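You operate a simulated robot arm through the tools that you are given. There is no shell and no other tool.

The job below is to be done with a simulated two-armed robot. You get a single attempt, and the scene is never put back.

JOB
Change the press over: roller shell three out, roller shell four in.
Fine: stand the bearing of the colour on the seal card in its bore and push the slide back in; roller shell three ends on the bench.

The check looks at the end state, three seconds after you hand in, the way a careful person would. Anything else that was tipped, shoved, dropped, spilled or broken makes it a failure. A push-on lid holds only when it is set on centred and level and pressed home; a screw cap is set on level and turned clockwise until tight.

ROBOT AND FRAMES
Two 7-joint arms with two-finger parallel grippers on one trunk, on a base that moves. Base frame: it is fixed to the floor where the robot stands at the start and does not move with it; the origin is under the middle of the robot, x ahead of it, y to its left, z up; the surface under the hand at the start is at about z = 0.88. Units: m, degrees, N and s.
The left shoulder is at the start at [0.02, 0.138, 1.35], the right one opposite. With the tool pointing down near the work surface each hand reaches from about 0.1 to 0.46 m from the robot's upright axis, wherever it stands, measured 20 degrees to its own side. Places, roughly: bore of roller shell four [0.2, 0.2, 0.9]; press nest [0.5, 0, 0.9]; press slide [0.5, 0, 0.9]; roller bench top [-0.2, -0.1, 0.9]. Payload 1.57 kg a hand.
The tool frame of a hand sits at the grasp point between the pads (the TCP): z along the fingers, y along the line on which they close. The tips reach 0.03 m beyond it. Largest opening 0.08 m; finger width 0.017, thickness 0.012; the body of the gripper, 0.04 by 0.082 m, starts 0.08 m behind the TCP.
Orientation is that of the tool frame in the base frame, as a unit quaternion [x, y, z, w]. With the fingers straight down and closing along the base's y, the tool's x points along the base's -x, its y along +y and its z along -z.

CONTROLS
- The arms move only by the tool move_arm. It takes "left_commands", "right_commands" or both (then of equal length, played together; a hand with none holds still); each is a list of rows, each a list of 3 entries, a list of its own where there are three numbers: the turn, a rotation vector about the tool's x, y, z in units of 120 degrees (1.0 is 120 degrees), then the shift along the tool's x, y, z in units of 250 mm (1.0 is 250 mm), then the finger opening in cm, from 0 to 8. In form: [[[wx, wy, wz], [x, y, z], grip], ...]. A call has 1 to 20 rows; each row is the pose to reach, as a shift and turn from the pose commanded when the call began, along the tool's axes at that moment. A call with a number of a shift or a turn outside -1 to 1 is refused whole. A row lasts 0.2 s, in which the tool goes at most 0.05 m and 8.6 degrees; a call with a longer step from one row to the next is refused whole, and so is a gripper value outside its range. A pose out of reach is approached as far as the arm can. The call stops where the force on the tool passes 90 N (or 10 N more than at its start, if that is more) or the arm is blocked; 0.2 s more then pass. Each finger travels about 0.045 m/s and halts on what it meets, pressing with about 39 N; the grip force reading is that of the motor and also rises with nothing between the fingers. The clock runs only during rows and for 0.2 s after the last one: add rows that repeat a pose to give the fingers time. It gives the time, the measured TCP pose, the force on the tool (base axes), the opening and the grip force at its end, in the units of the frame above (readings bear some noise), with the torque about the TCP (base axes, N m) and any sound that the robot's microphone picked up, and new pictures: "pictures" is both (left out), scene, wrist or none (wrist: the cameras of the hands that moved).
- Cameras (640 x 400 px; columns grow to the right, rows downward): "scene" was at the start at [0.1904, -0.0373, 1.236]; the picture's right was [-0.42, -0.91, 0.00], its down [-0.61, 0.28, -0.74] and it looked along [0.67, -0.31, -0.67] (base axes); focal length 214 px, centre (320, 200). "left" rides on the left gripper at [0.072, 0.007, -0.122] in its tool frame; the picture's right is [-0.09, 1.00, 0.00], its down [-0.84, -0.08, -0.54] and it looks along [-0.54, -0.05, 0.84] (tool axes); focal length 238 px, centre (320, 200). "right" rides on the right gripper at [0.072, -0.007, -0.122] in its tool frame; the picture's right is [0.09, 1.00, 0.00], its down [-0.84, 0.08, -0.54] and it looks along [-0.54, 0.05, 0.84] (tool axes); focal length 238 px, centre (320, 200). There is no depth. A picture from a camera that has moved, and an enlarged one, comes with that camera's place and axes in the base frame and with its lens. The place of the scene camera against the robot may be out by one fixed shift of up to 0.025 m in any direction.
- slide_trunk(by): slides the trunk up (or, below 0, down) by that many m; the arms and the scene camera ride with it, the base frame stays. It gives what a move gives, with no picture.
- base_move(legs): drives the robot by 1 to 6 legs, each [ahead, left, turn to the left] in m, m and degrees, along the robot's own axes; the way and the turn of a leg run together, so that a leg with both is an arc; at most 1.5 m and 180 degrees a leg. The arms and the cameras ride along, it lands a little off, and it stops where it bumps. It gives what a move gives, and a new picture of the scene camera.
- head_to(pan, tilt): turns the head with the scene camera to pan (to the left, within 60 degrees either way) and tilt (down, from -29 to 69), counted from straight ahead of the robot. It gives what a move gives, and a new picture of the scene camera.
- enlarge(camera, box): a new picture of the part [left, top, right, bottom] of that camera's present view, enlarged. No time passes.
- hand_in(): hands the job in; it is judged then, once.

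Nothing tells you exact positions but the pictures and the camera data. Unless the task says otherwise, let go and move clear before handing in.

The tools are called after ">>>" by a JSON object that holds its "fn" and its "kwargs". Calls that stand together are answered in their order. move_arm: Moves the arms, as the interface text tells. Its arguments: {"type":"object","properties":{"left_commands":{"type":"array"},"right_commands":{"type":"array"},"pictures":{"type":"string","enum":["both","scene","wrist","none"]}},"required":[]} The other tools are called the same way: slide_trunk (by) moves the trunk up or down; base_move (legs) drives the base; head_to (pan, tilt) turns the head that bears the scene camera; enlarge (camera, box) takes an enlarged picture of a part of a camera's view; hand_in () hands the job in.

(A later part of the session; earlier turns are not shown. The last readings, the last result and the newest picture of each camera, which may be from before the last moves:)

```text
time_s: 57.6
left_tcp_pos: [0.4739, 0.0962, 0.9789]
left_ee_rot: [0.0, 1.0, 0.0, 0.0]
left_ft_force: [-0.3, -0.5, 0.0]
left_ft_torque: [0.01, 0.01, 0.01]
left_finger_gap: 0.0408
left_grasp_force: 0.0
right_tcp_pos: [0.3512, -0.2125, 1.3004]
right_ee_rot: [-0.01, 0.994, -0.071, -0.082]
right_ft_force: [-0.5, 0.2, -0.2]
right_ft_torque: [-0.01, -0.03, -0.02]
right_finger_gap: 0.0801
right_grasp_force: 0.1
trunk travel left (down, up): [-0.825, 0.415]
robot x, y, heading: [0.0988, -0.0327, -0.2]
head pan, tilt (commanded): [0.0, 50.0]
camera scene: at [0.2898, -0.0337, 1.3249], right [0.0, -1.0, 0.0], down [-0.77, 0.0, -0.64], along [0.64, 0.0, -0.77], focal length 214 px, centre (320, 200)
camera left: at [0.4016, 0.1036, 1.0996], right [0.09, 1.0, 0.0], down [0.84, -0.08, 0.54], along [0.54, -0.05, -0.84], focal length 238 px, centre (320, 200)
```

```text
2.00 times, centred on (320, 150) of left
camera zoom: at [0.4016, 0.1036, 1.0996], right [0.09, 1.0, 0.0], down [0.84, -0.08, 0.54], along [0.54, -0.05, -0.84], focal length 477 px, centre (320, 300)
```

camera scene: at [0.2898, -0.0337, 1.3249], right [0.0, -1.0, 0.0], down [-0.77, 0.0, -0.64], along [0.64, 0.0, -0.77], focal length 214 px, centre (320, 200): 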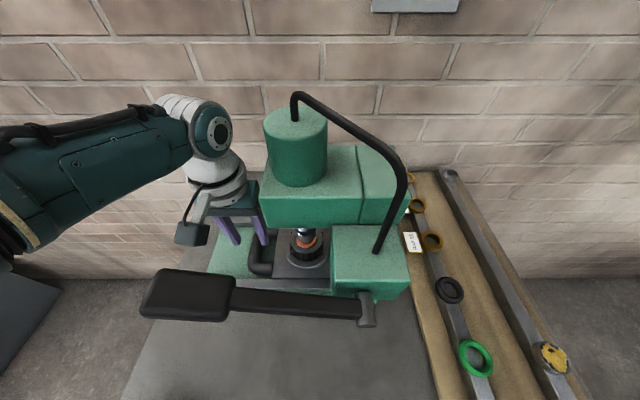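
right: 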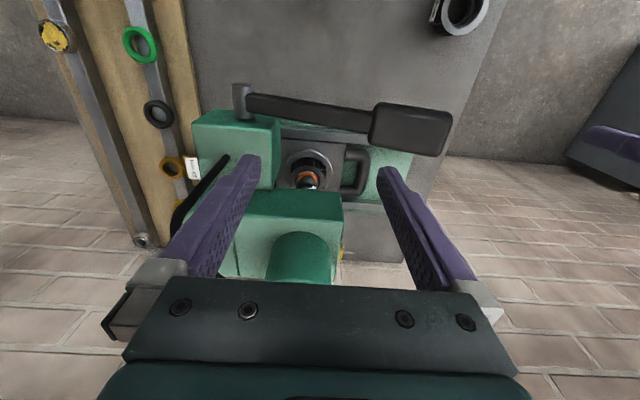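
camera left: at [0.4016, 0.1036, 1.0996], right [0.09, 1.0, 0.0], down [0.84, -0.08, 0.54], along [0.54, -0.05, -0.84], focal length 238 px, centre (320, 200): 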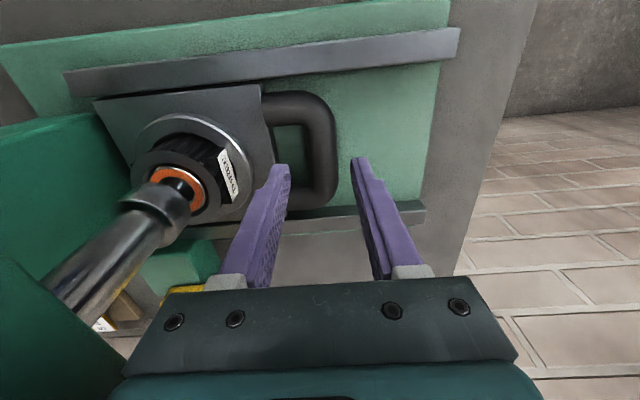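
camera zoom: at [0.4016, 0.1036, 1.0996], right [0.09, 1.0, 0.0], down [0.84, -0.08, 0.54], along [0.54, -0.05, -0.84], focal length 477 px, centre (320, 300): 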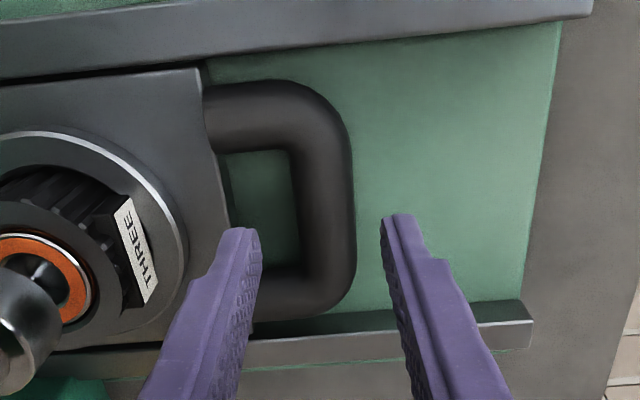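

Alignment looks right. I'll descend 5 cm, close on the bar.

>>> {"fn": "move_arm", "kwargs": {"left_commands": [[[0, 0, 0], [-0.008, 0.006, 0.1], 4.1], [[0, 0, 0], [-0.008, 0.006, 0.17], 4.1], [[0, 0, 0], [-0.008, 0.006, 0.208], 4.1], [[0, 0, 0], [-0.008, 0.006, 0.208], 4.1], [[0, 0, 0], [-0.008, 0.006, 0.208], 2.0], [[0, 0, 0], [-0.008, 0.006, 0.208], 1.0], [[0, 0, 0], [-0.008, 0.006, 0.208], 1.0]], "pictures": "both"}}

```text
time_s: 59.2
left_tcp_pos: [0.4664, 0.101, 0.9388]
left_ee_rot: [0.001, 1.0, 0.0, 0.004]
left_ft_force: [3.6, -2.0, 9.5]
left_ft_torque: [-0.04, -0.68, 0.04]
left_finger_gap: 0.0247
left_grasp_force: 23.1
left hand out of reach, approached as far as the arm can: row 2, 3, 4, 5, 6, 7
right_tcp_pos: [0.3529, -0.2117, 1.3001]
right_ee_rot: [-0.01, 0.994, -0.071, -0.081]
right_ft_force: [-0.1, -0.6, -0.2]
right_ft_torque: [0.03, 0.0, -0.02]
right_finger_gap: 0.0803
right_grasp_force: 0.0
trunk travel left (down, up): [-0.825, 0.415]
robot x, y, heading: [0.1014, -0.0299, 0.1]
head pan, tilt (commanded): [0.0, 50.0]
camera scene: at [0.2908, -0.0338, 1.3252], right [0.0, -1.0, 0.0], down [-0.77, 0.0, -0.64], along [0.64, 0.0, -0.77], focal length 214 px, centre (320, 200)
camera left: at [0.3924, 0.1078, 1.0592], right [0.09, 1.0, 0.0], down [0.83, -0.08, 0.55], along [0.54, -0.05, -0.84], focal length 238 px, centre (320, 200)
```

scene: 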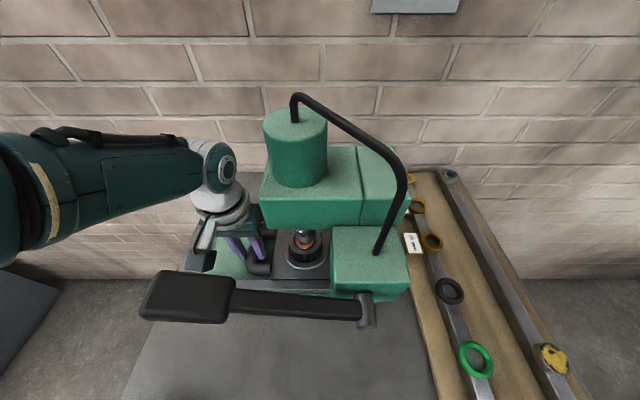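
left: 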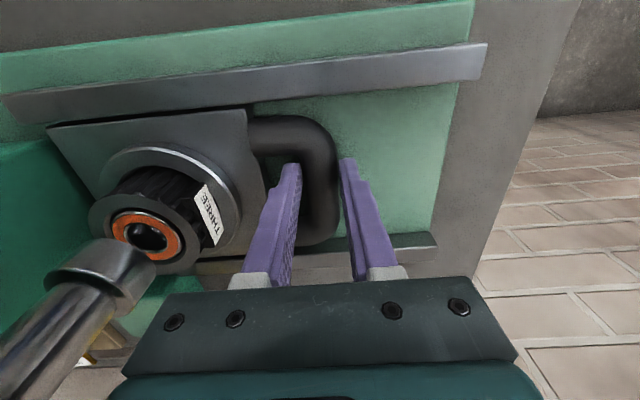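

The arm is at the end of its reach downward because the trunk is high. I'll open, rise, and lower the trunk by 0.1 m.

>>> {"fn": "move_arm", "kwargs": {"left_commands": [[[0, 0, 0], [0, 0, 0], 4.1], [[0, 0, 0], [0, 0, 0], 4.1], [[0, 0, 0], [-0.03, -0.012, -0.15], 4.1], [[0, 0, 0], [-0.03, -0.012, -0.3], 4.1], [[0, 0, 0], [-0.03, -0.012, -0.45], 4.1], [[0, 0, 0], [-0.03, -0.012, -0.56], 4.1], [[0, 0, 0], [-0.03, -0.012, -0.56], 4.1]], "pictures": "none"}}

>>> {"fn": "slide_trunk", "kwargs": {"by": -0.1}}

>>> {"fn": "enlarge", "kwargs": {"camera": "left", "box": [160, 50, 480, 250]}}

```text
time_s: 60.8
left_tcp_pos: [0.5291, 0.0871, 1.0474]
left_ee_rot: [0.001, 1.0, 0.0, -0.001]
left_ft_force: [-0.3, 0.2, 0.6]
left_ft_torque: [-0.02, 0.0, 0.0]
left_finger_gap: 0.0411
left_grasp_force: 0.0
left hand out of reach, approached as far as the arm can: row 3, 4, 5, 6, 7
right_tcp_pos: [0.3505, -0.2123, 1.3002]
right_ee_rot: [-0.01, 0.994, -0.07, -0.083]
right_ft_force: [0.9, -0.4, 0.3]
right_ft_torque: [0.0, -0.03, 0.03]
right_finger_gap: 0.0799
right_grasp_force: 0.0
trunk travel left (down, up): [-0.825, 0.415]
robot x, y, heading: [0.0961, -0.0309, 0.1]
head pan, tilt (commanded): [0.0, 50.0]
```

```text
time_s: 61.6
left_tcp_pos: [0.5325, 0.086, 0.9964]
left_ee_rot: [0.006, 1.0, -0.003, -0.001]
left_ft_force: [-9.1, 4.6, 20.8]
left_ft_torque: [-1.26, -0.53, -0.46]
left_finger_gap: 0.0407
left_grasp_force: 0.0
right_tcp_pos: [0.3522, -0.2119, 1.2387]
right_ee_rot: [-0.011, 0.994, -0.07, -0.082]
right_ft_force: [0.7, -0.6, -0.4]
right_ft_torque: [-0.03, 0.03, 0.0]
right_finger_gap: 0.0798
right_grasp_force: 0.1
trunk travel left (down, up): [-0.765, 0.475]
robot x, y, heading: [0.101, -0.0298, 0.1]
head pan, tilt (commanded): [0.0, 50.0]
stopped: the force on the tool passed its limit at 150 N (the readings are from after the stop); the commanded pose is now the measured one
```

```text
2.00 times, centred on (320, 150) of left
camera zoom: at [0.4595, 0.0928, 1.1166], right [0.1, 0.99, -0.01], down [0.84, -0.08, 0.54], along [0.54, -0.06, -0.84], focal length 477 px, centre (320, 300)
```

zoom: 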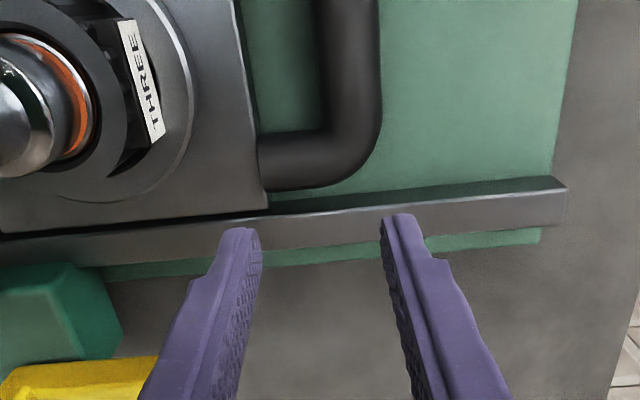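

The retreat went off course and the trunk stopped on contact near the press's yellow part. I'll lift the left hand straight up gently and inspect.

>>> {"fn": "move_arm", "kwargs": {"left_commands": [[[0, 0, 0], [0, 0.02, -0.06], 4.1], [[0, 0, 0], [0.02, 0.05, -0.14], 4.1], [[0, 0, 0], [0.04, 0.08, -0.2], 4.1], [[0, 0, 0], [0.04, 0.08, -0.2], 4.1]], "pictures": "both"}}

>>> {"fn": "enlarge", "kwargs": {"camera": "left", "box": [0, 50, 320, 250]}}

>>> {"fn": "enlarge", "kwargs": {"camera": "scene", "box": [180, 90, 420, 240]}}

```text
time_s: 62.6
left_tcp_pos: [0.5493, 0.1003, 1.0355]
left_ee_rot: [0.005, 1.0, -0.004, -0.003]
left_ft_force: [-0.2, 0.4, 0.3]
left_ft_torque: [0.01, 0.02, 0.0]
left_finger_gap: 0.0409
left_grasp_force: 0.2
left hand out of reach, approached as far as the arm can: row 1, 2, 3, 4
right_tcp_pos: [0.3524, -0.2126, 1.2404]
right_ee_rot: [-0.01, 0.994, -0.072, -0.082]
right_ft_force: [-0.4, -0.3, 0.4]
right_ft_torque: [-0.02, 0.03, 0.03]
right_finger_gap: 0.08
right_grasp_force: 0.0
trunk travel left (down, up): [-0.765, 0.475]
robot x, y, heading: [0.0954, -0.0289, -0.2]
head pan, tilt (commanded): [0.0, 50.0]
camera scene: at [0.2893, -0.0335, 1.2649], right [0.0, -1.0, 0.0], down [-0.77, 0.0, -0.64], along [0.64, 0.0, -0.77], focal length 214 px, centre (320, 200)
camera left: at [0.4778, 0.109, 1.1571], right [0.1, 0.99, -0.01], down [0.84, -0.08, 0.54], along [0.53, -0.06, -0.84], focal length 238 px, centre (320, 200)
```

scene: 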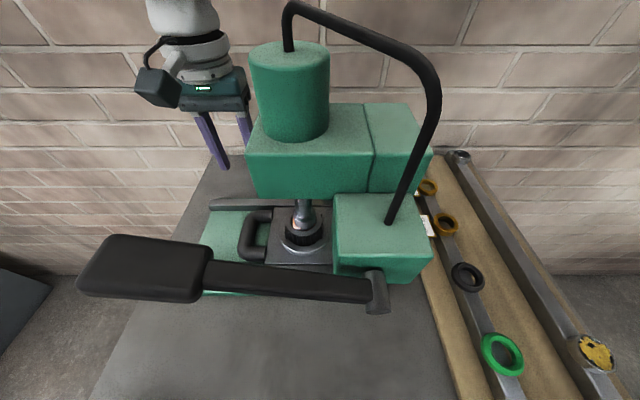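
left: 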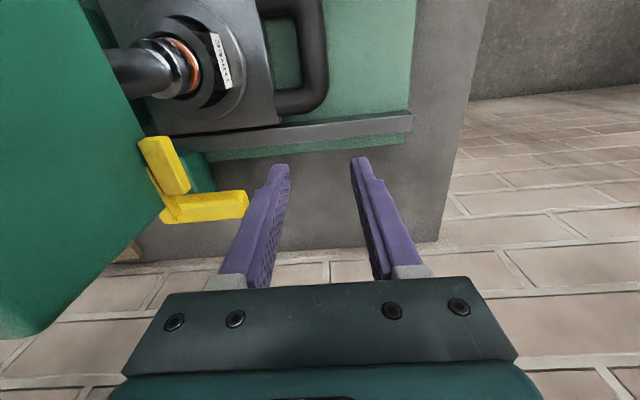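

```text
2.00 times, centred on (160, 150) of left
camera zoom: at [0.4778, 0.109, 1.1571], right [0.1, 0.99, -0.01], down [0.84, -0.08, 0.54], along [0.53, -0.06, -0.84], focal length 477 px, centre (640, 300)
```

zoom: 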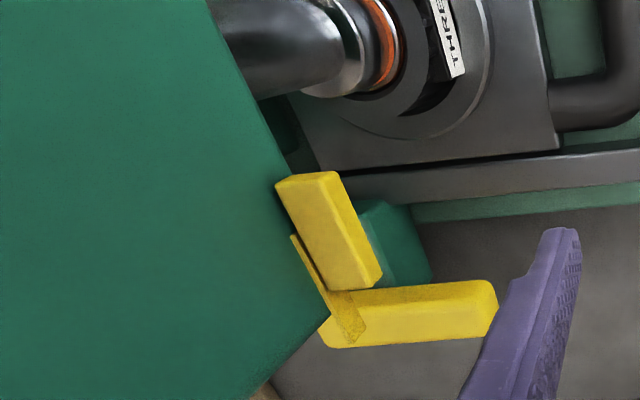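

```text
2.67 times, centred on (300, 165) of scene
camera zoom: at [0.2893, -0.0335, 1.2649], right [0.0, -1.0, 0.0], down [-0.77, 0.0, -0.64], along [0.64, 0.0, -0.77], focal length 572 px, centre (373, 293)
```

zoom: 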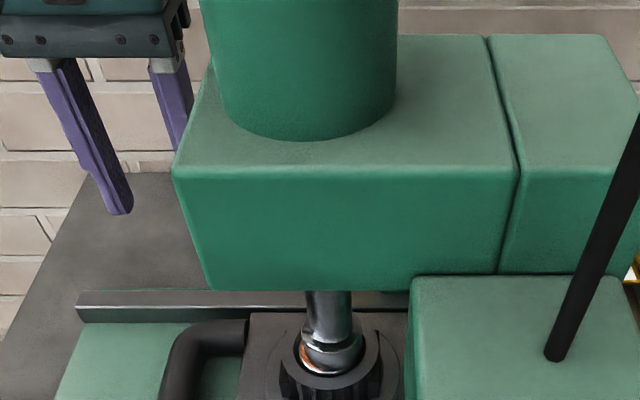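

I need to recover the overstretched left arm and check the ram and yellow valve. I'll draw the hand back toward the robot and away to +y.

>>> {"fn": "move_arm", "kwargs": {"left_commands": [[[0, 0, 0], [0.1, 0.1, -0.05], 4.1], [[0, 0, 0], [0.2, 0.2, -0.1], 4.1], [[0, 0, 0], [0.3, 0.3, -0.15], 4.1], [[0, 0, 0], [0.4, 0.4, -0.2], 4.1], [[0, 0, 0], [0.4, 0.5, -0.2], 4.1], [[0, 0, 0], [0.4, 0.5, -0.2], 8]], "pictures": "both"}}

```text
time_s: 64.0
left_tcp_pos: [0.555, 0.245, 1.0621]
left_ee_rot: [0.005, 1.0, -0.003, -0.002]
left_ft_force: [0.1, 0.1, 0.2]
left_ft_torque: [0.0, 0.01, -0.01]
left_finger_gap: 0.075
left_grasp_force: 0.0
left hand out of reach, approached as far as the arm can: row 1, 2, 3, 4, 5, 6
right_tcp_pos: [0.3522, -0.2124, 1.2396]
right_ee_rot: [-0.01, 0.994, -0.071, -0.081]
right_ft_force: [-0.2, -0.3, -0.5]
right_ft_torque: [-0.02, 0.02, -0.01]
right_finger_gap: 0.0801
right_grasp_force: 0.0
trunk travel left (down, up): [-0.765, 0.475]
robot x, y, heading: [0.0962, -0.0297, -0.1]
head pan, tilt (commanded): [0.0, 50.0]
camera scene: at [0.2893, -0.0335, 1.2649], right [0.0, -1.0, 0.0], down [-0.77, 0.0, -0.64], along [0.64, 0.0, -0.77], focal length 214 px, centre (320, 200)
camera left: at [0.4836, 0.2535, 1.1844], right [0.1, 0.99, -0.01], down [0.84, -0.08, 0.54], along [0.53, -0.06, -0.84], focal length 238 px, centre (320, 200)
```

scene: 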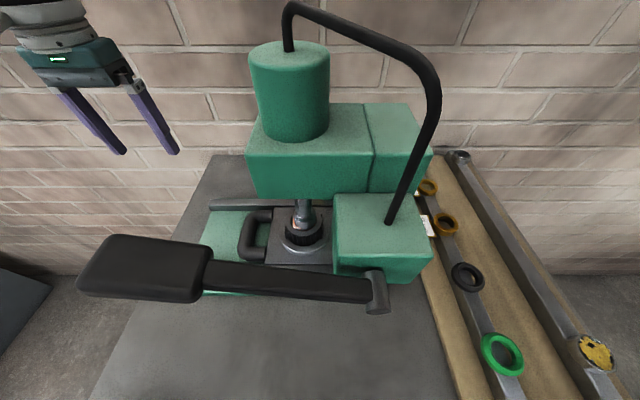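
left: 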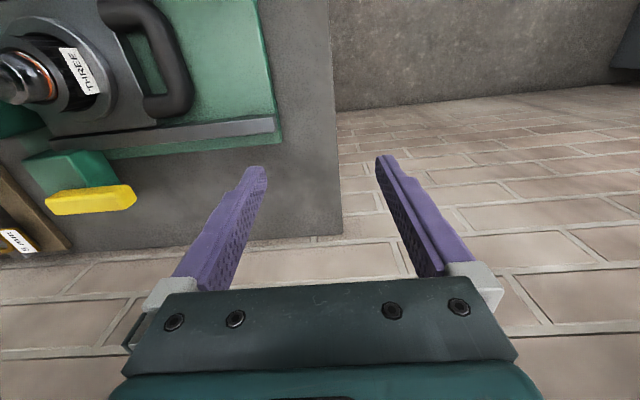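

>>> {"fn": "enlarge", "kwargs": {"camera": "left", "box": [0, 0, 200, 125]}}

>>> {"fn": "enlarge", "kwargs": {"camera": "scene", "box": [250, 180, 350, 280]}}

```text
3.20 times, centred on (100, 62) of left
camera zoom: at [0.4836, 0.2535, 1.1844], right [0.1, 0.99, -0.01], down [0.84, -0.08, 0.54], along [0.53, -0.06, -0.84], focal length 763 px, centre (1024, 640)
```

zoom: 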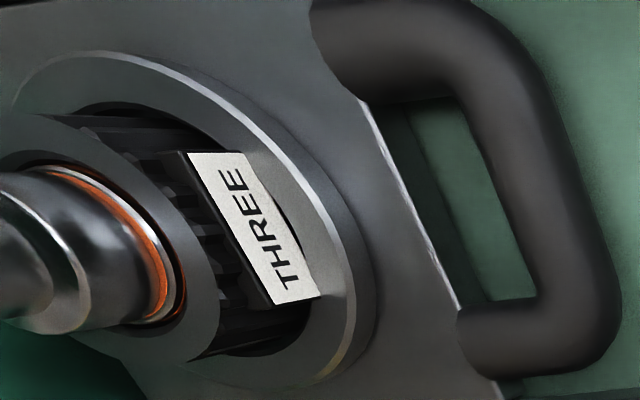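

```text
4.00 times, centred on (300, 230) of scene
camera zoom: at [0.2893, -0.0335, 1.2649], right [0.0, -1.0, 0.0], down [-0.77, 0.0, -0.64], along [0.64, 0.0, -0.77], focal length 858 px, centre (400, 80)
```

zoom: 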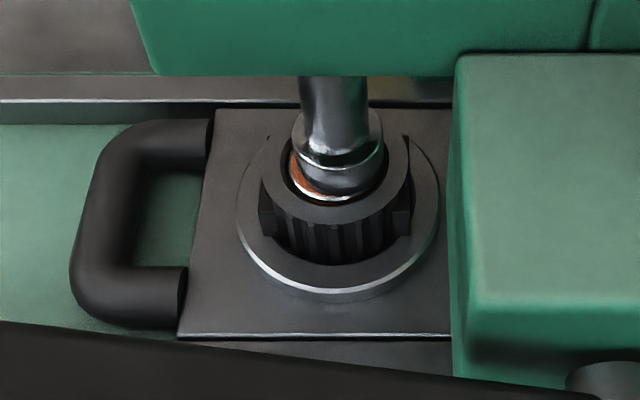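

The ram now appears to sit on the bearing, so bumping the yellow knob may have changed something. First I'll get the left arm out of its stuck configuration: a zero-shift test to see which pose it holds.

>>> {"fn": "move_arm", "kwargs": {"left_commands": [[[0, 0, 0], [0, 0, 0], 8], [[0, 0, 0], [0.1, 0.0, -0.1], 8], [[0, 0, 0], [0.2, 0.0, -0.2], 8], [[0, 0, 0], [0.3, 0.0, -0.3], 8]], "pictures": "scene"}}

```text
time_s: 65.0
left_tcp_pos: [0.5638, 0.2613, 1.1272]
left_ee_rot: [0.005, 1.0, -0.003, -0.004]
left_ft_force: [-0.4, -0.2, 0.5]
left_ft_torque: [-0.01, 0.0, -0.02]
left_finger_gap: 0.08
left_grasp_force: 0.1
left hand out of reach, approached as far as the arm can: row 2, 3, 4
right_tcp_pos: [0.3521, -0.2135, 1.2402]
right_ee_rot: [-0.011, 0.994, -0.071, -0.082]
right_ft_force: [0.3, 0.0, -0.5]
right_ft_torque: [0.01, 0.0, -0.03]
right_finger_gap: 0.0801
right_grasp_force: 0.0
trunk travel left (down, up): [-0.765, 0.475]
robot x, y, heading: [0.0965, -0.031, -0.6]
head pan, tilt (commanded): [0.0, 50.0]
camera scene: at [0.2893, -0.0335, 1.2649], right [0.0, -1.0, 0.0], down [-0.77, 0.0, -0.64], along [0.64, 0.0, -0.77], focal length 214 px, centre (320, 200)
```

scene: 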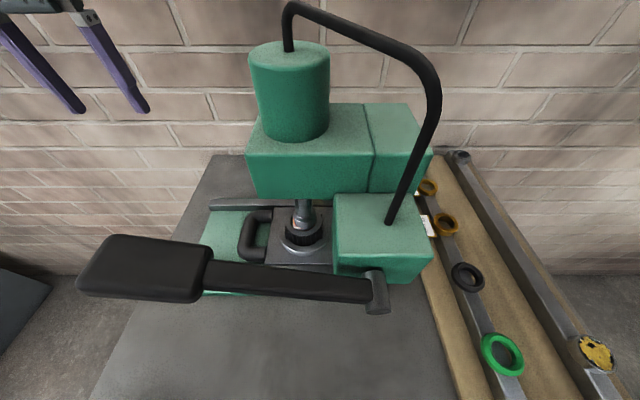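

>>> {"fn": "head_to", "kwargs": {"pan": 35, "tilt": 0}}

>>> {"fn": "head_to", "kwargs": {"pan": 60, "tilt": -10}}

```text
time_s: 66.2
left_tcp_pos: [0.5638, 0.2608, 1.1264]
left_ee_rot: [0.005, 1.0, -0.004, -0.003]
left_ft_force: [-0.2, 0.7, 0.1]
left_ft_torque: [0.02, 0.0, 0.01]
left_finger_gap: 0.0798
left_grasp_force: 0.1
right_tcp_pos: [0.352, -0.2117, 1.2396]
right_ee_rot: [-0.009, 0.994, -0.071, -0.082]
right_ft_force: [0.6, 0.5, -0.4]
right_ft_torque: [0.01, 0.02, 0.01]
right_finger_gap: 0.0801
right_grasp_force: 0.0
trunk travel left (down, up): [-0.765, 0.475]
robot x, y, heading: [0.1002, -0.0305, 0.0]
head pan, tilt (commanded): [35.0, 0.0]
camera scene: at [0.2861, 0.0181, 1.3427], right [0.57, -0.82, 0.0], down [0.0, 0.0, -1.0], along [0.82, 0.57, 0.0], focal length 214 px, centre (320, 200)
```

scene: 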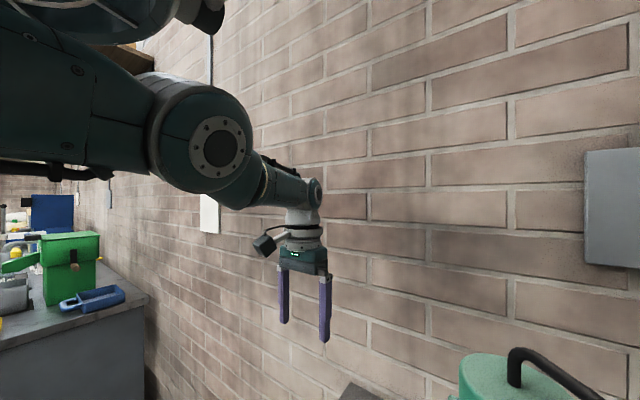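

```text
time_s: 67.1
left_tcp_pos: [0.5647, 0.262, 1.1267]
left_ee_rot: [0.005, 1.0, -0.003, -0.004]
left_ft_force: [-0.4, -0.2, -0.2]
left_ft_torque: [0.03, 0.01, 0.0]
left_finger_gap: 0.0799
left_grasp_force: 0.1
right_tcp_pos: [0.3517, -0.2123, 1.2397]
right_ee_rot: [-0.011, 0.994, -0.071, -0.082]
right_ft_force: [-0.8, 1.1, 0.8]
right_ft_torque: [0.02, 0.01, -0.01]
right_finger_gap: 0.0801
right_grasp_force: 0.0
trunk travel left (down, up): [-0.765, 0.475]
robot x, y, heading: [0.0987, -0.0348, -0.1]
head pan, tilt (commanded): [60.0, -10.0]
camera scene: at [0.2545, 0.0395, 1.358], right [0.87, -0.5, 0.0], down [0.09, 0.15, -0.98], along [0.49, 0.85, 0.17], focal length 214 px, centre (320, 200)
```

scene: 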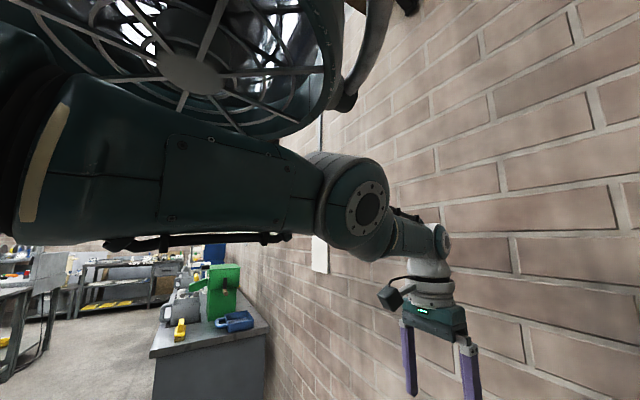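

The left arm is stretched straight. I'll command a deep inward move so that the elbow bends again.

>>> {"fn": "move_arm", "kwargs": {"left_commands": [[[0, 0, 0], [0.15, 0.03, 0], 8], [[0, 0, 0], [0.3, 0.06, 0], 8], [[0, 0, 0], [0.45, 0.06, 0], 8], [[0, 0, 0], [0.6, 0.06, 0], 8], [[0, 0, 0], [0.75, 0.06, 0], 8], [[0, 0, 0], [0.9, 0.06, 0], 8], [[0, 0, 0], [0.95, 0.06, 0], 8], [[0, 0, 0], [0.95, 0.06, 0], 8]], "pictures": "scene"}}

```text
time_s: 68.9
left_tcp_pos: [0.5175, 0.3718, 1.0836]
left_ee_rot: [0.006, 1.0, -0.004, -0.003]
left_ft_force: [0.0, 0.1, -0.4]
left_ft_torque: [0.02, 0.0, 0.0]
left_finger_gap: 0.0802
left_grasp_force: 0.0
left hand out of reach, approached as far as the arm can: row 1, 2, 3, 4, 5, 6, 7, 8
right_tcp_pos: [0.352, -0.2112, 1.2401]
right_ee_rot: [-0.01, 0.994, -0.07, -0.082]
right_ft_force: [0.5, 0.3, -0.2]
right_ft_torque: [-0.01, 0.03, 0.01]
right_finger_gap: 0.08
right_grasp_force: 0.0
trunk travel left (down, up): [-0.765, 0.475]
robot x, y, heading: [0.0994, -0.0343, -0.3]
head pan, tilt (commanded): [60.0, -10.0]
camera scene: at [0.2545, 0.0395, 1.358], right [0.87, -0.5, 0.0], down [0.09, 0.15, -0.98], along [0.49, 0.85, 0.17], focal length 214 px, centre (320, 200)
```

scene: 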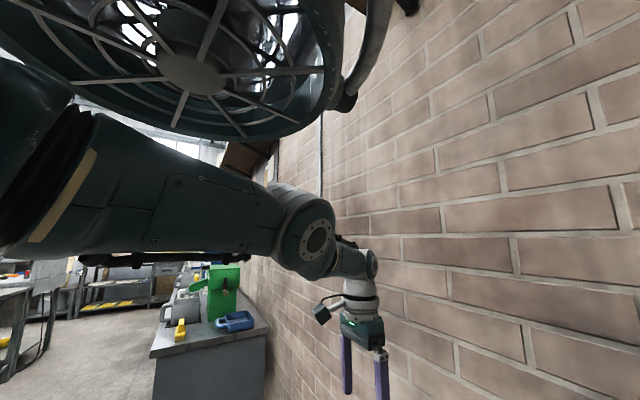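

The elbow sits at its straight limit. Moving straight down (off the bench edge here, free space) should let it bend; I'll try that.

>>> {"fn": "move_arm", "kwargs": {"left_commands": [[[0, 0, 0], [0.02, 0.0, 0.1], 8], [[0, 0, 0], [0.04, 0.0, 0.2], 8], [[0, 0, 0], [0.08, 0.0, 0.3], 8], [[0, 0, 0], [0.14, 0.0, 0.4], 8], [[0, 0, 0], [0.22, 0.0, 0.45], 8], [[0, 0, 0], [0.35, 0.0, 0.45], 8], [[0, 0, 0], [0.5, 0.0, 0.4], 8], [[0, 0, 0], [0.6, 0.0, 0.3], 8]], "pictures": "scene"}}

```text
time_s: 70.7
left_tcp_pos: [0.3704, 0.3731, 1.0091]
left_ee_rot: [0.005, 1.0, -0.003, -0.003]
left_ft_force: [-0.3, 0.0, -0.1]
left_ft_torque: [0.0, -0.02, -0.01]
left_finger_gap: 0.0802
left_grasp_force: 0.1
left hand out of reach, approached as far as the arm can: row 3
right_tcp_pos: [0.3514, -0.2129, 1.2402]
right_ee_rot: [-0.011, 0.994, -0.071, -0.082]
right_ft_force: [-0.3, -0.4, 1.1]
right_ft_torque: [0.02, 0.02, 0.0]
right_finger_gap: 0.0799
right_grasp_force: 0.1
trunk travel left (down, up): [-0.765, 0.475]
robot x, y, heading: [0.0991, -0.0317, -0.1]
head pan, tilt (commanded): [60.0, -10.0]
camera scene: at [0.2545, 0.0395, 1.358], right [0.87, -0.5, 0.0], down [0.09, 0.15, -0.98], along [0.49, 0.85, 0.17], focal length 214 px, centre (320, 200)
```

scene: 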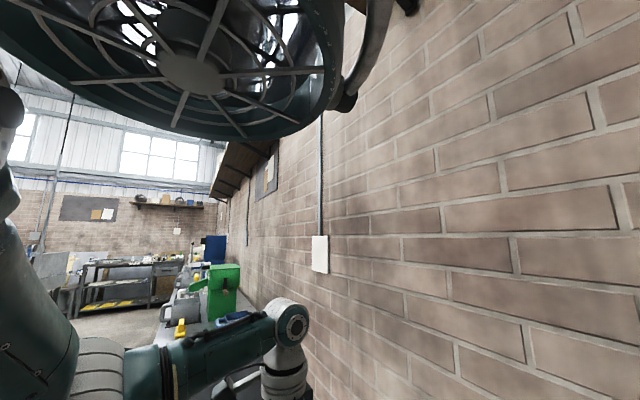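

The arm is free again. I'll take the same side view of the press as before to compare the ram, valve knob and lever.

>>> {"fn": "move_arm", "kwargs": {"left_commands": [[[0, 0, 0.07], [-0.03, -0.04, -0.02], 8], [[0, 0, 0.14], [-0.06, -0.08, -0.05], 8], [[0, 0, 0.21], [-0.09, -0.12, -0.08], 8], [[0, 0, 0.28], [-0.12, -0.16, -0.1], 8], [[0, 0, 0.35], [-0.15, -0.2, -0.12], 8], [[0, 0, 0.42], [-0.18, -0.24, -0.14], 8], [[0, 0, 0.49], [-0.2, -0.28, -0.15], 8], [[0, 0, 0.56], [-0.2, -0.32, -0.16], 8], [[0, 0, 0.63], [-0.2, -0.36, -0.16], 8], [[0, 0, 0.7], [-0.2, -0.38, -0.16], 8], [[0, 0, 0.75], [-0.2, -0.38, -0.16], 8]], "pictures": "none"}}

>>> {"fn": "move_arm", "kwargs": {"left_commands": [[[0, -0.07, 0], [-0.01, 0, 0.04], 8], [[0, -0.14, 0], [-0.02, 0, 0.08], 8], [[0, -0.21, 0], [-0.03, 0, 0.1], 8], [[0, -0.28, 0], [-0.04, 0, 0.12], 8], [[0, -0.333, 0], [-0.04, 0, 0.12], 8], [[0, -0.333, 0], [-0.04, 0, 0.12], 8]], "pictures": "wrist"}}

>>> {"fn": "enlarge", "kwargs": {"camera": "left", "box": [260, 60, 460, 260]}}

```text
time_s: 73.1
left_tcp_pos: [0.4194, 0.2757, 1.0483]
left_ee_rot: [0.712, 0.702, -0.005, 0.001]
left_ft_force: [0.0, -0.5, 0.0]
left_ft_torque: [0.04, -0.02, -0.02]
left_finger_gap: 0.08
left_grasp_force: 0.1
right_tcp_pos: [0.3519, -0.2122, 1.2395]
right_ee_rot: [-0.011, 0.994, -0.071, -0.082]
right_ft_force: [0.2, 0.3, 0.6]
right_ft_torque: [0.0, 0.0, 0.02]
right_finger_gap: 0.0798
right_grasp_force: 0.0
trunk travel left (down, up): [-0.765, 0.475]
robot x, y, heading: [0.0982, -0.0348, 0.2]
head pan, tilt (commanded): [60.0, -10.0]
```

```text
time_s: 74.5
left_tcp_pos: [0.4189, 0.2666, 1.0198]
left_ee_rot: [0.667, 0.66, -0.247, 0.243]
left_ft_force: [-0.8, 0.7, -1.0]
left_ft_torque: [-0.02, 0.02, 0.03]
left_finger_gap: 0.08
left_grasp_force: 0.0
right_tcp_pos: [0.3517, -0.2133, 1.2403]
right_ee_rot: [-0.01, 0.994, -0.07, -0.082]
right_ft_force: [0.1, -0.4, -0.2]
right_ft_torque: [0.01, -0.01, 0.0]
right_finger_gap: 0.08
right_grasp_force: 0.1
trunk travel left (down, up): [-0.765, 0.475]
robot x, y, heading: [0.0969, -0.0287, -0.0]
head pan, tilt (commanded): [60.0, -10.0]
camera left: at [0.4271, 0.399, 1.0647], right [1.0, -0.08, 0.06], down [-0.08, -0.28, 0.96], along [-0.06, -0.96, -0.29], focal length 238 px, centre (320, 200)
```

left: 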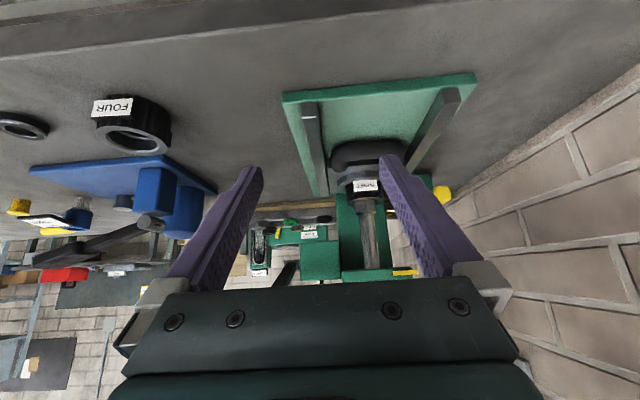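

```text
2.00 times, centred on (360, 160) of left
camera zoom: at [0.4271, 0.399, 1.0647], right [1.0, -0.08, 0.06], down [-0.08, -0.28, 0.96], along [-0.06, -0.96, -0.29], focal length 477 px, centre (240, 280)
```

zoom: 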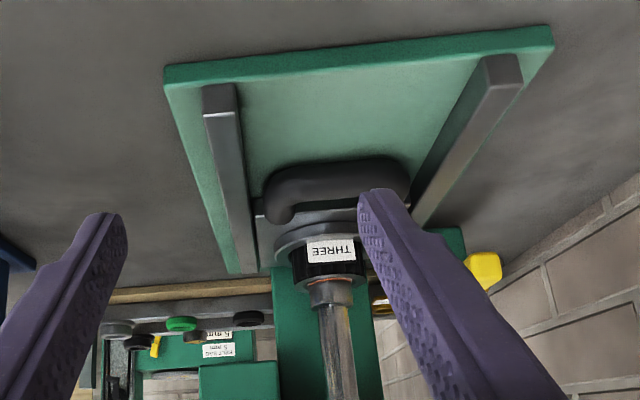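

The ram has come down onto the bearing. I'll bring the camera closer to the yellow knob on the head's left face to see what was pushed.

>>> {"fn": "move_arm", "kwargs": {"left_commands": [[[0, 0, 0], [-0.08, 0.06, 0.04], 8], [[0, 0, 0], [-0.16, 0.12, 0.08], 8], [[0, 0, 0], [-0.24, 0.16, 0.1], 8], [[0, 0, 0], [-0.3, 0.16, 0.12], 8]], "pictures": "wrist"}}

>>> {"fn": "enlarge", "kwargs": {"camera": "left", "box": [280, 160, 440, 290]}}

```text
time_s: 75.5
left_tcp_pos: [0.4573, 0.1893, 1.0445]
left_ee_rot: [0.666, 0.661, -0.247, 0.241]
left_ft_force: [0.2, -0.2, 0.0]
left_ft_torque: [0.01, 0.04, 0.01]
left_finger_gap: 0.0799
left_grasp_force: 0.1
right_tcp_pos: [0.3522, -0.2111, 1.2405]
right_ee_rot: [-0.01, 0.994, -0.071, -0.082]
right_ft_force: [-0.5, 0.8, -0.4]
right_ft_torque: [0.03, 0.01, -0.02]
right_finger_gap: 0.0798
right_grasp_force: 0.1
trunk travel left (down, up): [-0.765, 0.475]
robot x, y, heading: [0.0933, -0.0271, -0.3]
head pan, tilt (commanded): [60.0, -10.0]
camera left: at [0.4654, 0.3225, 1.0895], right [1.0, -0.08, 0.05], down [-0.08, -0.29, 0.96], along [-0.06, -0.95, -0.29], focal length 238 px, centre (320, 200)
```

left: 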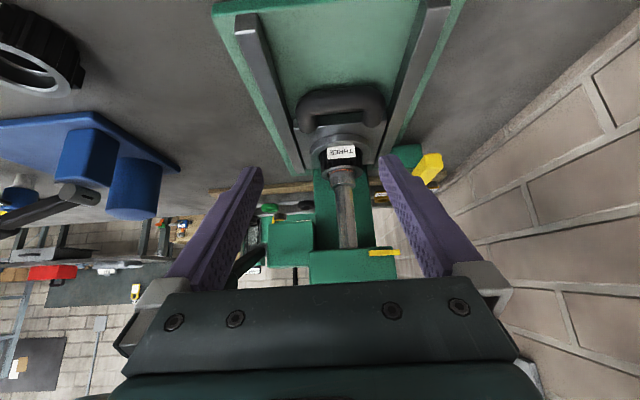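

```text
3.08 times, centred on (360, 225) of left
camera zoom: at [0.4654, 0.3225, 1.0895], right [1.0, -0.08, 0.05], down [-0.08, -0.29, 0.96], along [-0.06, -0.95, -0.29], focal length 733 px, centre (197, 123)
```

zoom: 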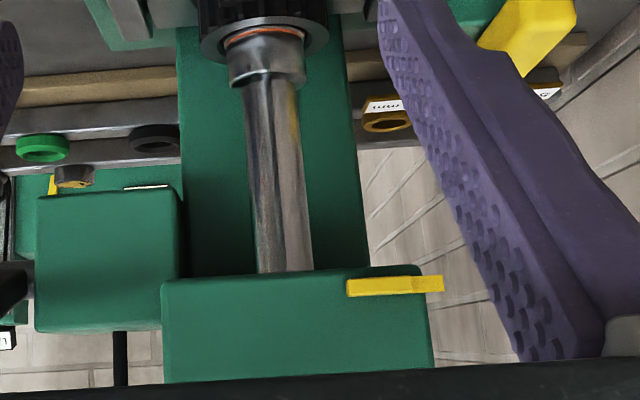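

>>> {"fn": "enlarge", "kwargs": {"camera": "left", "box": [350, 235, 410, 272]}}

>>> {"fn": "enlarge", "kwargs": {"camera": "left", "box": [300, 130, 400, 200]}}

```text
10.67 times, centred on (380, 254) of left
camera zoom: at [0.4654, 0.3225, 1.0895], right [1.0, -0.08, 0.05], down [-0.08, -0.29, 0.96], along [-0.06, -0.95, -0.29], focal length 2542 px, centre (-320, -371)
```

zoom: 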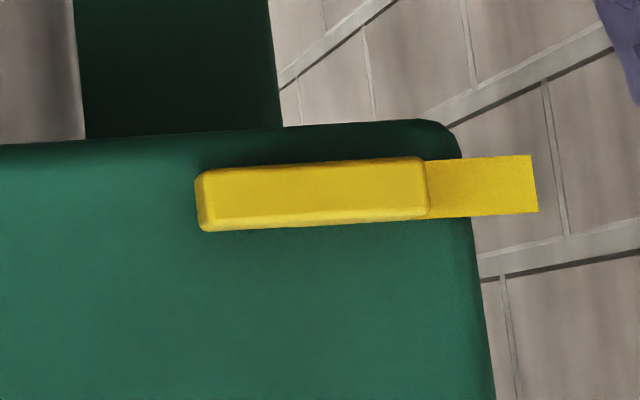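

```text
5.71 times, centred on (350, 165) of left
camera zoom: at [0.4654, 0.3225, 1.0895], right [1.0, -0.08, 0.05], down [-0.08, -0.29, 0.96], along [-0.06, -0.95, -0.29], focal length 1362 px, centre (149, 400)
```

zoom: 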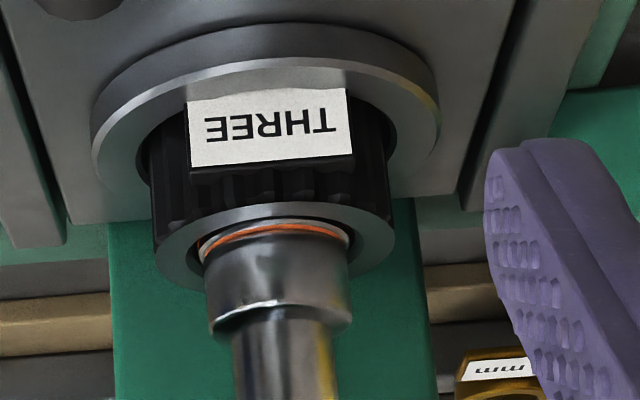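

>>> {"fn": "enlarge", "kwargs": {"camera": "left", "box": [310, 220, 430, 295]}}

>>> {"fn": "head_to", "kwargs": {"pan": 30, "tilt": 40}}

>>> {"fn": "enlarge", "kwargs": {"camera": "scene", "box": [360, 60, 620, 260]}}

```text
5.33 times, centred on (370, 258) of left
camera zoom: at [0.4654, 0.3225, 1.0895], right [1.0, -0.08, 0.05], down [-0.08, -0.29, 0.96], along [-0.06, -0.95, -0.29], focal length 1271 px, centre (53, -107)
```

zoom: 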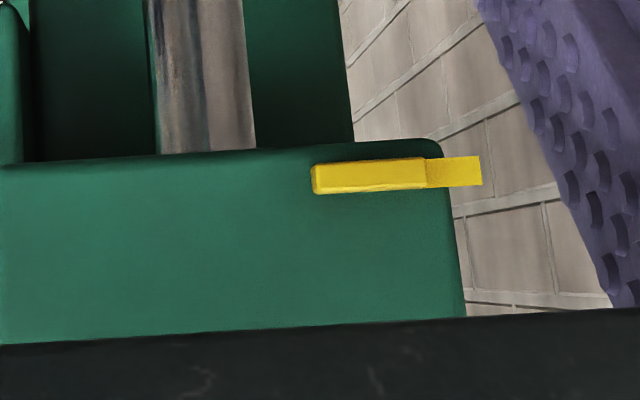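

```text
time_s: 76.7
left_tcp_pos: [0.4583, 0.19, 1.0437]
left_ee_rot: [0.667, 0.66, -0.246, 0.241]
left_ft_force: [-0.4, -0.4, 0.6]
left_ft_torque: [0.01, 0.01, 0.05]
left_finger_gap: 0.0801
left_grasp_force: 0.0
right_tcp_pos: [0.3524, -0.2116, 1.24]
right_ee_rot: [-0.009, 0.994, -0.071, -0.082]
right_ft_force: [-0.4, -0.1, 0.5]
right_ft_torque: [-0.03, -0.02, -0.01]
right_finger_gap: 0.0799
right_grasp_force: 0.0
trunk travel left (down, up): [-0.765, 0.475]
robot x, y, heading: [0.0944, -0.0286, -0.1]
head pan, tilt (commanded): [30.0, 40.0]
camera scene: at [0.2859, 0.009, 1.2791], right [0.5, -0.87, 0.0], down [-0.56, -0.32, -0.77], along [0.66, 0.38, -0.64], focal length 214 px, centre (320, 200)
```

scene: 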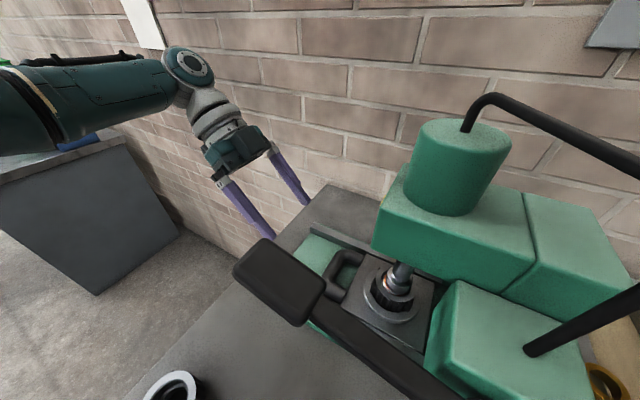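

```text
2.00 times, centred on (490, 160) of scene
camera zoom: at [0.2859, 0.009, 1.2791], right [0.5, -0.87, 0.0], down [-0.56, -0.32, -0.77], along [0.66, 0.38, -0.64], focal length 429 px, centre (-20, 280)
```

zoom: 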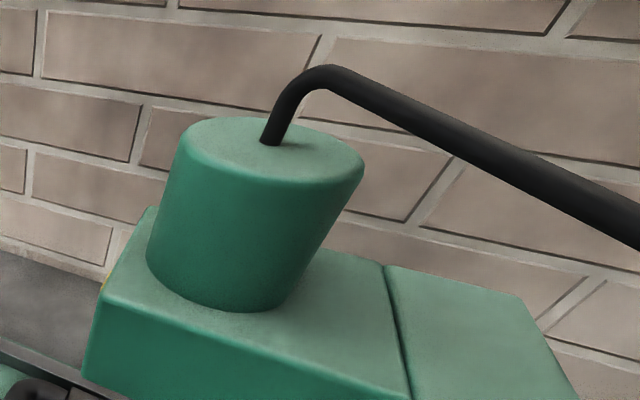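

Evidence suggests the yellow tab on the head's left face moves with the ram: my hand pushed the tab down about 18 mm and the ram came down by the same. I'll bring the closed left fingertips below the tab and lift it back up gently.

>>> {"fn": "move_arm", "kwargs": {"left_commands": [[[0, 0, 0], [0, 0, 0], 4], [[0, 0, 0], [-0.08, 0.12, 0.05], 0], [[0, 0, 0], [-0.16, 0.218, 0.1], 0], [[0, 0, 0], [-0.25, 0.218, 0.17], 0], [[0, 0, 0], [-0.32, 0.218, 0.23], 0], [[0, 0, 0], [-0.32, 0.218, 0.23], 0]], "pictures": "both"}}

>>> {"fn": "enlarge", "kwargs": {"camera": "left", "box": [240, 130, 400, 280]}}

```text
time_s: 78.0
left_tcp_pos: [0.5095, 0.0897, 1.0521]
left_ee_rot: [0.666, 0.661, -0.246, 0.241]
left_ft_force: [-0.3, 0.7, 0.9]
left_ft_torque: [0.02, 0.02, 0.04]
left_finger_gap: 0.0
left_grasp_force: 21.0
right_tcp_pos: [0.3512, -0.2117, 1.2399]
right_ee_rot: [-0.01, 0.994, -0.071, -0.082]
right_ft_force: [0.2, 0.9, 0.8]
right_ft_torque: [-0.03, 0.02, -0.01]
right_finger_gap: 0.08
right_grasp_force: 0.0
trunk travel left (down, up): [-0.765, 0.475]
robot x, y, heading: [0.0989, -0.0298, 0.1]
head pan, tilt (commanded): [30.0, 40.0]
camera scene: at [0.2859, 0.009, 1.279], right [0.5, -0.87, 0.0], down [-0.56, -0.32, -0.77], along [0.66, 0.38, -0.64], focal length 214 px, centre (320, 200)
camera left: at [0.5179, 0.2216, 1.0973], right [1.0, -0.08, 0.06], down [-0.08, -0.29, 0.96], along [-0.06, -0.95, -0.29], focal length 238 px, centre (320, 200)
```

scene: 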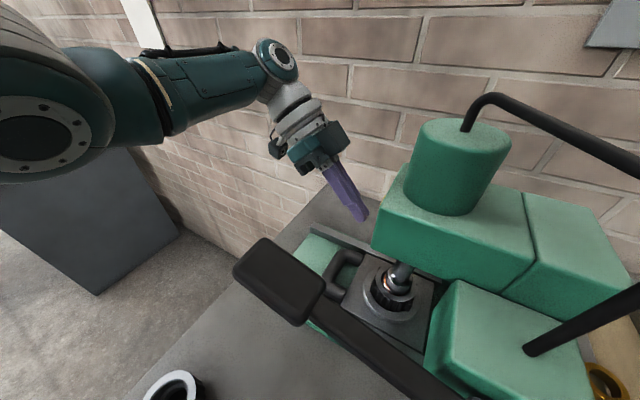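
left: 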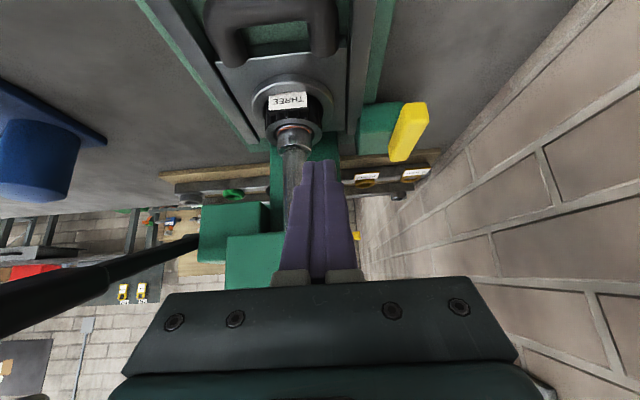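

```text
2.67 times, centred on (320, 205) of left
camera zoom: at [0.5179, 0.2216, 1.0973], right [1.0, -0.08, 0.06], down [-0.08, -0.29, 0.96], along [-0.06, -0.95, -0.29], focal length 636 px, centre (320, 187)
```

zoom: 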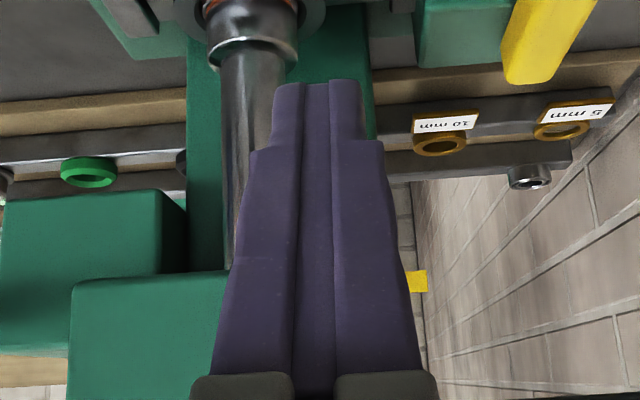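

>>> {"fn": "move_arm", "kwargs": {"left_commands": [[[0, 0, 0], [-0.056, 0, 0.048], 0], [[0, 0, 0], [-0.087, 0, 0.0115], 0], [[0, 0, 0], [-0.1077, 0, -0.0129], 0], [[0, 0, 0], [-0.1284, 0, -0.0372], 0], [[0, 0, 0], [-0.1284, 0, -0.0372], 0]], "pictures": "both"}}

>>> {"fn": "enlarge", "kwargs": {"camera": "left", "box": [240, 80, 400, 230]}}

```text
time_s: 79.2
left_tcp_pos: [0.5124, 0.0711, 1.0803]
left_ee_rot: [0.666, 0.661, -0.247, 0.242]
left_ft_force: [-0.5, 0.4, 0.1]
left_ft_torque: [0.0, -0.01, 0.03]
left_finger_gap: 0.0
left_grasp_force: 20.7
right_tcp_pos: [0.3522, -0.2126, 1.2403]
right_ee_rot: [-0.011, 0.994, -0.071, -0.083]
right_ft_force: [0.2, 0.2, 0.2]
right_ft_torque: [0.0, -0.01, 0.04]
right_finger_gap: 0.08
right_grasp_force: 0.1
trunk travel left (down, up): [-0.765, 0.475]
robot x, y, heading: [0.0982, -0.0319, -0.1]
head pan, tilt (commanded): [30.0, 40.0]
camera scene: at [0.2859, 0.009, 1.279], right [0.5, -0.87, 0.0], down [-0.56, -0.32, -0.77], along [0.66, 0.38, -0.64], focal length 214 px, centre (320, 200)
camera left: at [0.5192, 0.2044, 1.1259], right [1.0, -0.08, 0.06], down [-0.08, -0.29, 0.96], along [-0.06, -0.95, -0.29], focal length 238 px, centre (320, 200)
```

scene: 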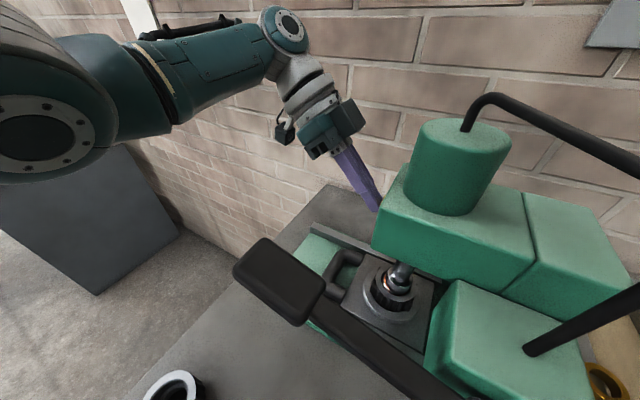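
left: 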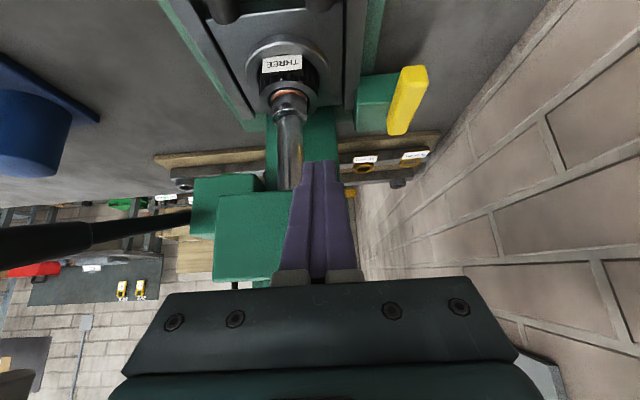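

```text
2.67 times, centred on (320, 155) of left
camera zoom: at [0.5192, 0.2044, 1.1259], right [1.0, -0.08, 0.06], down [-0.08, -0.29, 0.96], along [-0.06, -0.95, -0.29], focal length 636 px, centre (320, 320)
```

zoom: 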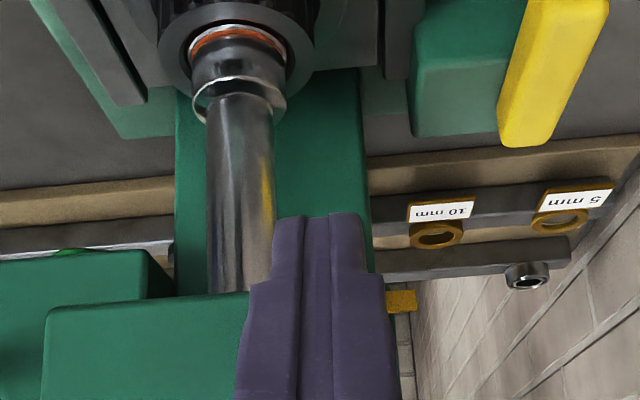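

No contact yet; the tab protrudes only about 7 mm. I'll go 2 mm closer to the face and up 1 cm more, watching the force.

>>> {"fn": "move_arm", "kwargs": {"left_commands": [[[0, 0, 0], [-0.006, 0, 0.005], 0], [[0, 0, 0], [-0.019, 0, -0.0102], 0], [[0, 0, 0], [-0.0319, 0, -0.0254], 0], [[0, 0, 0], [-0.0319, 0, -0.0254], 0]], "pictures": "wrist"}}

>>> {"fn": "enlarge", "kwargs": {"camera": "left", "box": [240, 80, 400, 230]}}

```text
time_s: 80.2
left_tcp_pos: [0.5101, 0.0695, 1.0895]
left_ee_rot: [0.667, 0.662, -0.247, 0.239]
left_ft_force: [-1.0, 8.0, -5.3]
left_ft_torque: [0.2, 0.09, -0.07]
left_finger_gap: 0.0
left_grasp_force: 21.7
right_tcp_pos: [0.352, -0.2118, 1.2378]
right_ee_rot: [-0.01, 0.994, -0.07, -0.082]
right_ft_force: [0.1, 0.5, 0.2]
right_ft_torque: [-0.03, -0.04, 0.01]
right_finger_gap: 0.0798
right_grasp_force: 0.0
trunk travel left (down, up): [-0.765, 0.475]
robot x, y, heading: [0.0965, -0.03, 0.1]
head pan, tilt (commanded): [30.0, 40.0]
camera left: at [0.5182, 0.2041, 1.1357], right [1.0, -0.08, 0.05], down [-0.07, -0.29, 0.95], along [-0.06, -0.95, -0.29], focal length 238 px, centre (320, 200)
```

left: 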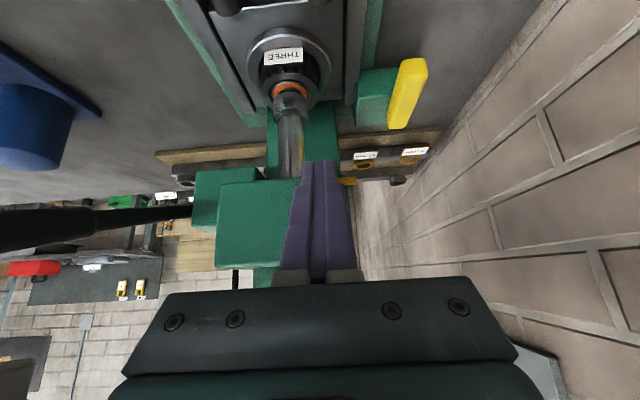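

```text
2.67 times, centred on (320, 155) of left
camera zoom: at [0.5182, 0.2041, 1.1357], right [1.0, -0.08, 0.05], down [-0.07, -0.29, 0.95], along [-0.06, -0.95, -0.29], focal length 636 px, centre (320, 320)
```

zoom: 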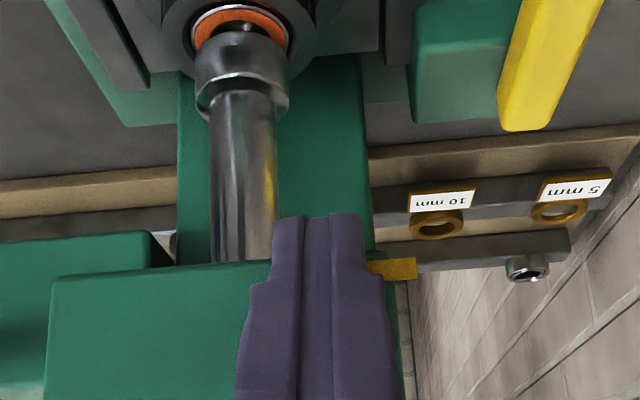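

The ram is rising with the tab: the bearing is visible beneath it again. I'll lift about 1 cm more to its earlier height.

>>> {"fn": "move_arm", "kwargs": {"left_commands": [[[0, 0, 0], [-0.0129, 0, -0.0152], 0], [[0, 0, 0], [-0.0259, 0, -0.0304], 0], [[0, 0, 0], [-0.0259, 0, -0.0304], 0]], "pictures": "wrist"}}

>>> {"fn": "enlarge", "kwargs": {"camera": "left", "box": [240, 50, 400, 200]}}

```text
time_s: 81.0
left_tcp_pos: [0.511, 0.0719, 1.1002]
left_ee_rot: [0.667, 0.661, -0.246, 0.239]
left_ft_force: [-1.8, 9.0, -5.2]
left_ft_torque: [0.23, 0.1, -0.11]
left_finger_gap: 0.0
left_grasp_force: 21.3
right_tcp_pos: [0.3504, -0.2113, 1.2381]
right_ee_rot: [-0.011, 0.994, -0.071, -0.082]
right_ft_force: [0.2, 0.7, -0.3]
right_ft_torque: [-0.01, 0.01, 0.04]
right_finger_gap: 0.0799
right_grasp_force: 0.0
trunk travel left (down, up): [-0.765, 0.475]
robot x, y, heading: [0.0963, -0.0304, -0.1]
head pan, tilt (commanded): [30.0, 40.0]
camera left: at [0.5184, 0.2041, 1.1458], right [1.0, -0.08, 0.05], down [-0.07, -0.29, 0.95], along [-0.06, -0.95, -0.29], focal length 238 px, centre (320, 200)
```

left: 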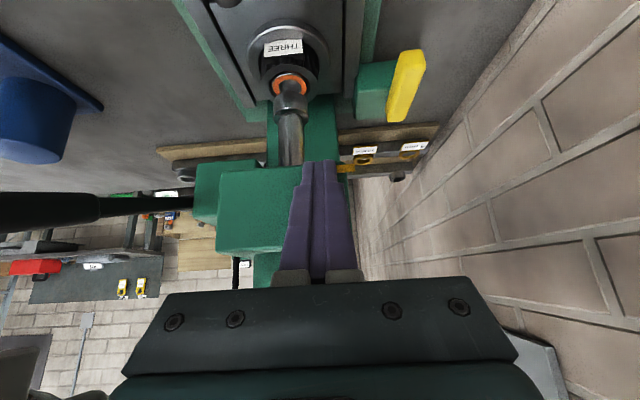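

```text
2.67 times, centred on (320, 125) of left
camera zoom: at [0.5184, 0.2041, 1.1458], right [1.0, -0.08, 0.05], down [-0.07, -0.29, 0.95], along [-0.06, -0.95, -0.29], focal length 636 px, centre (320, 400)
```

zoom: 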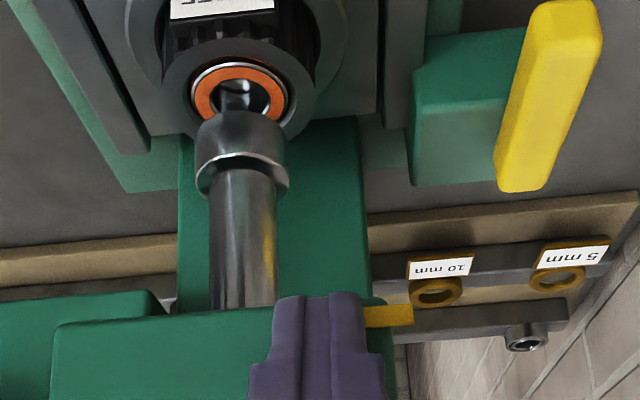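

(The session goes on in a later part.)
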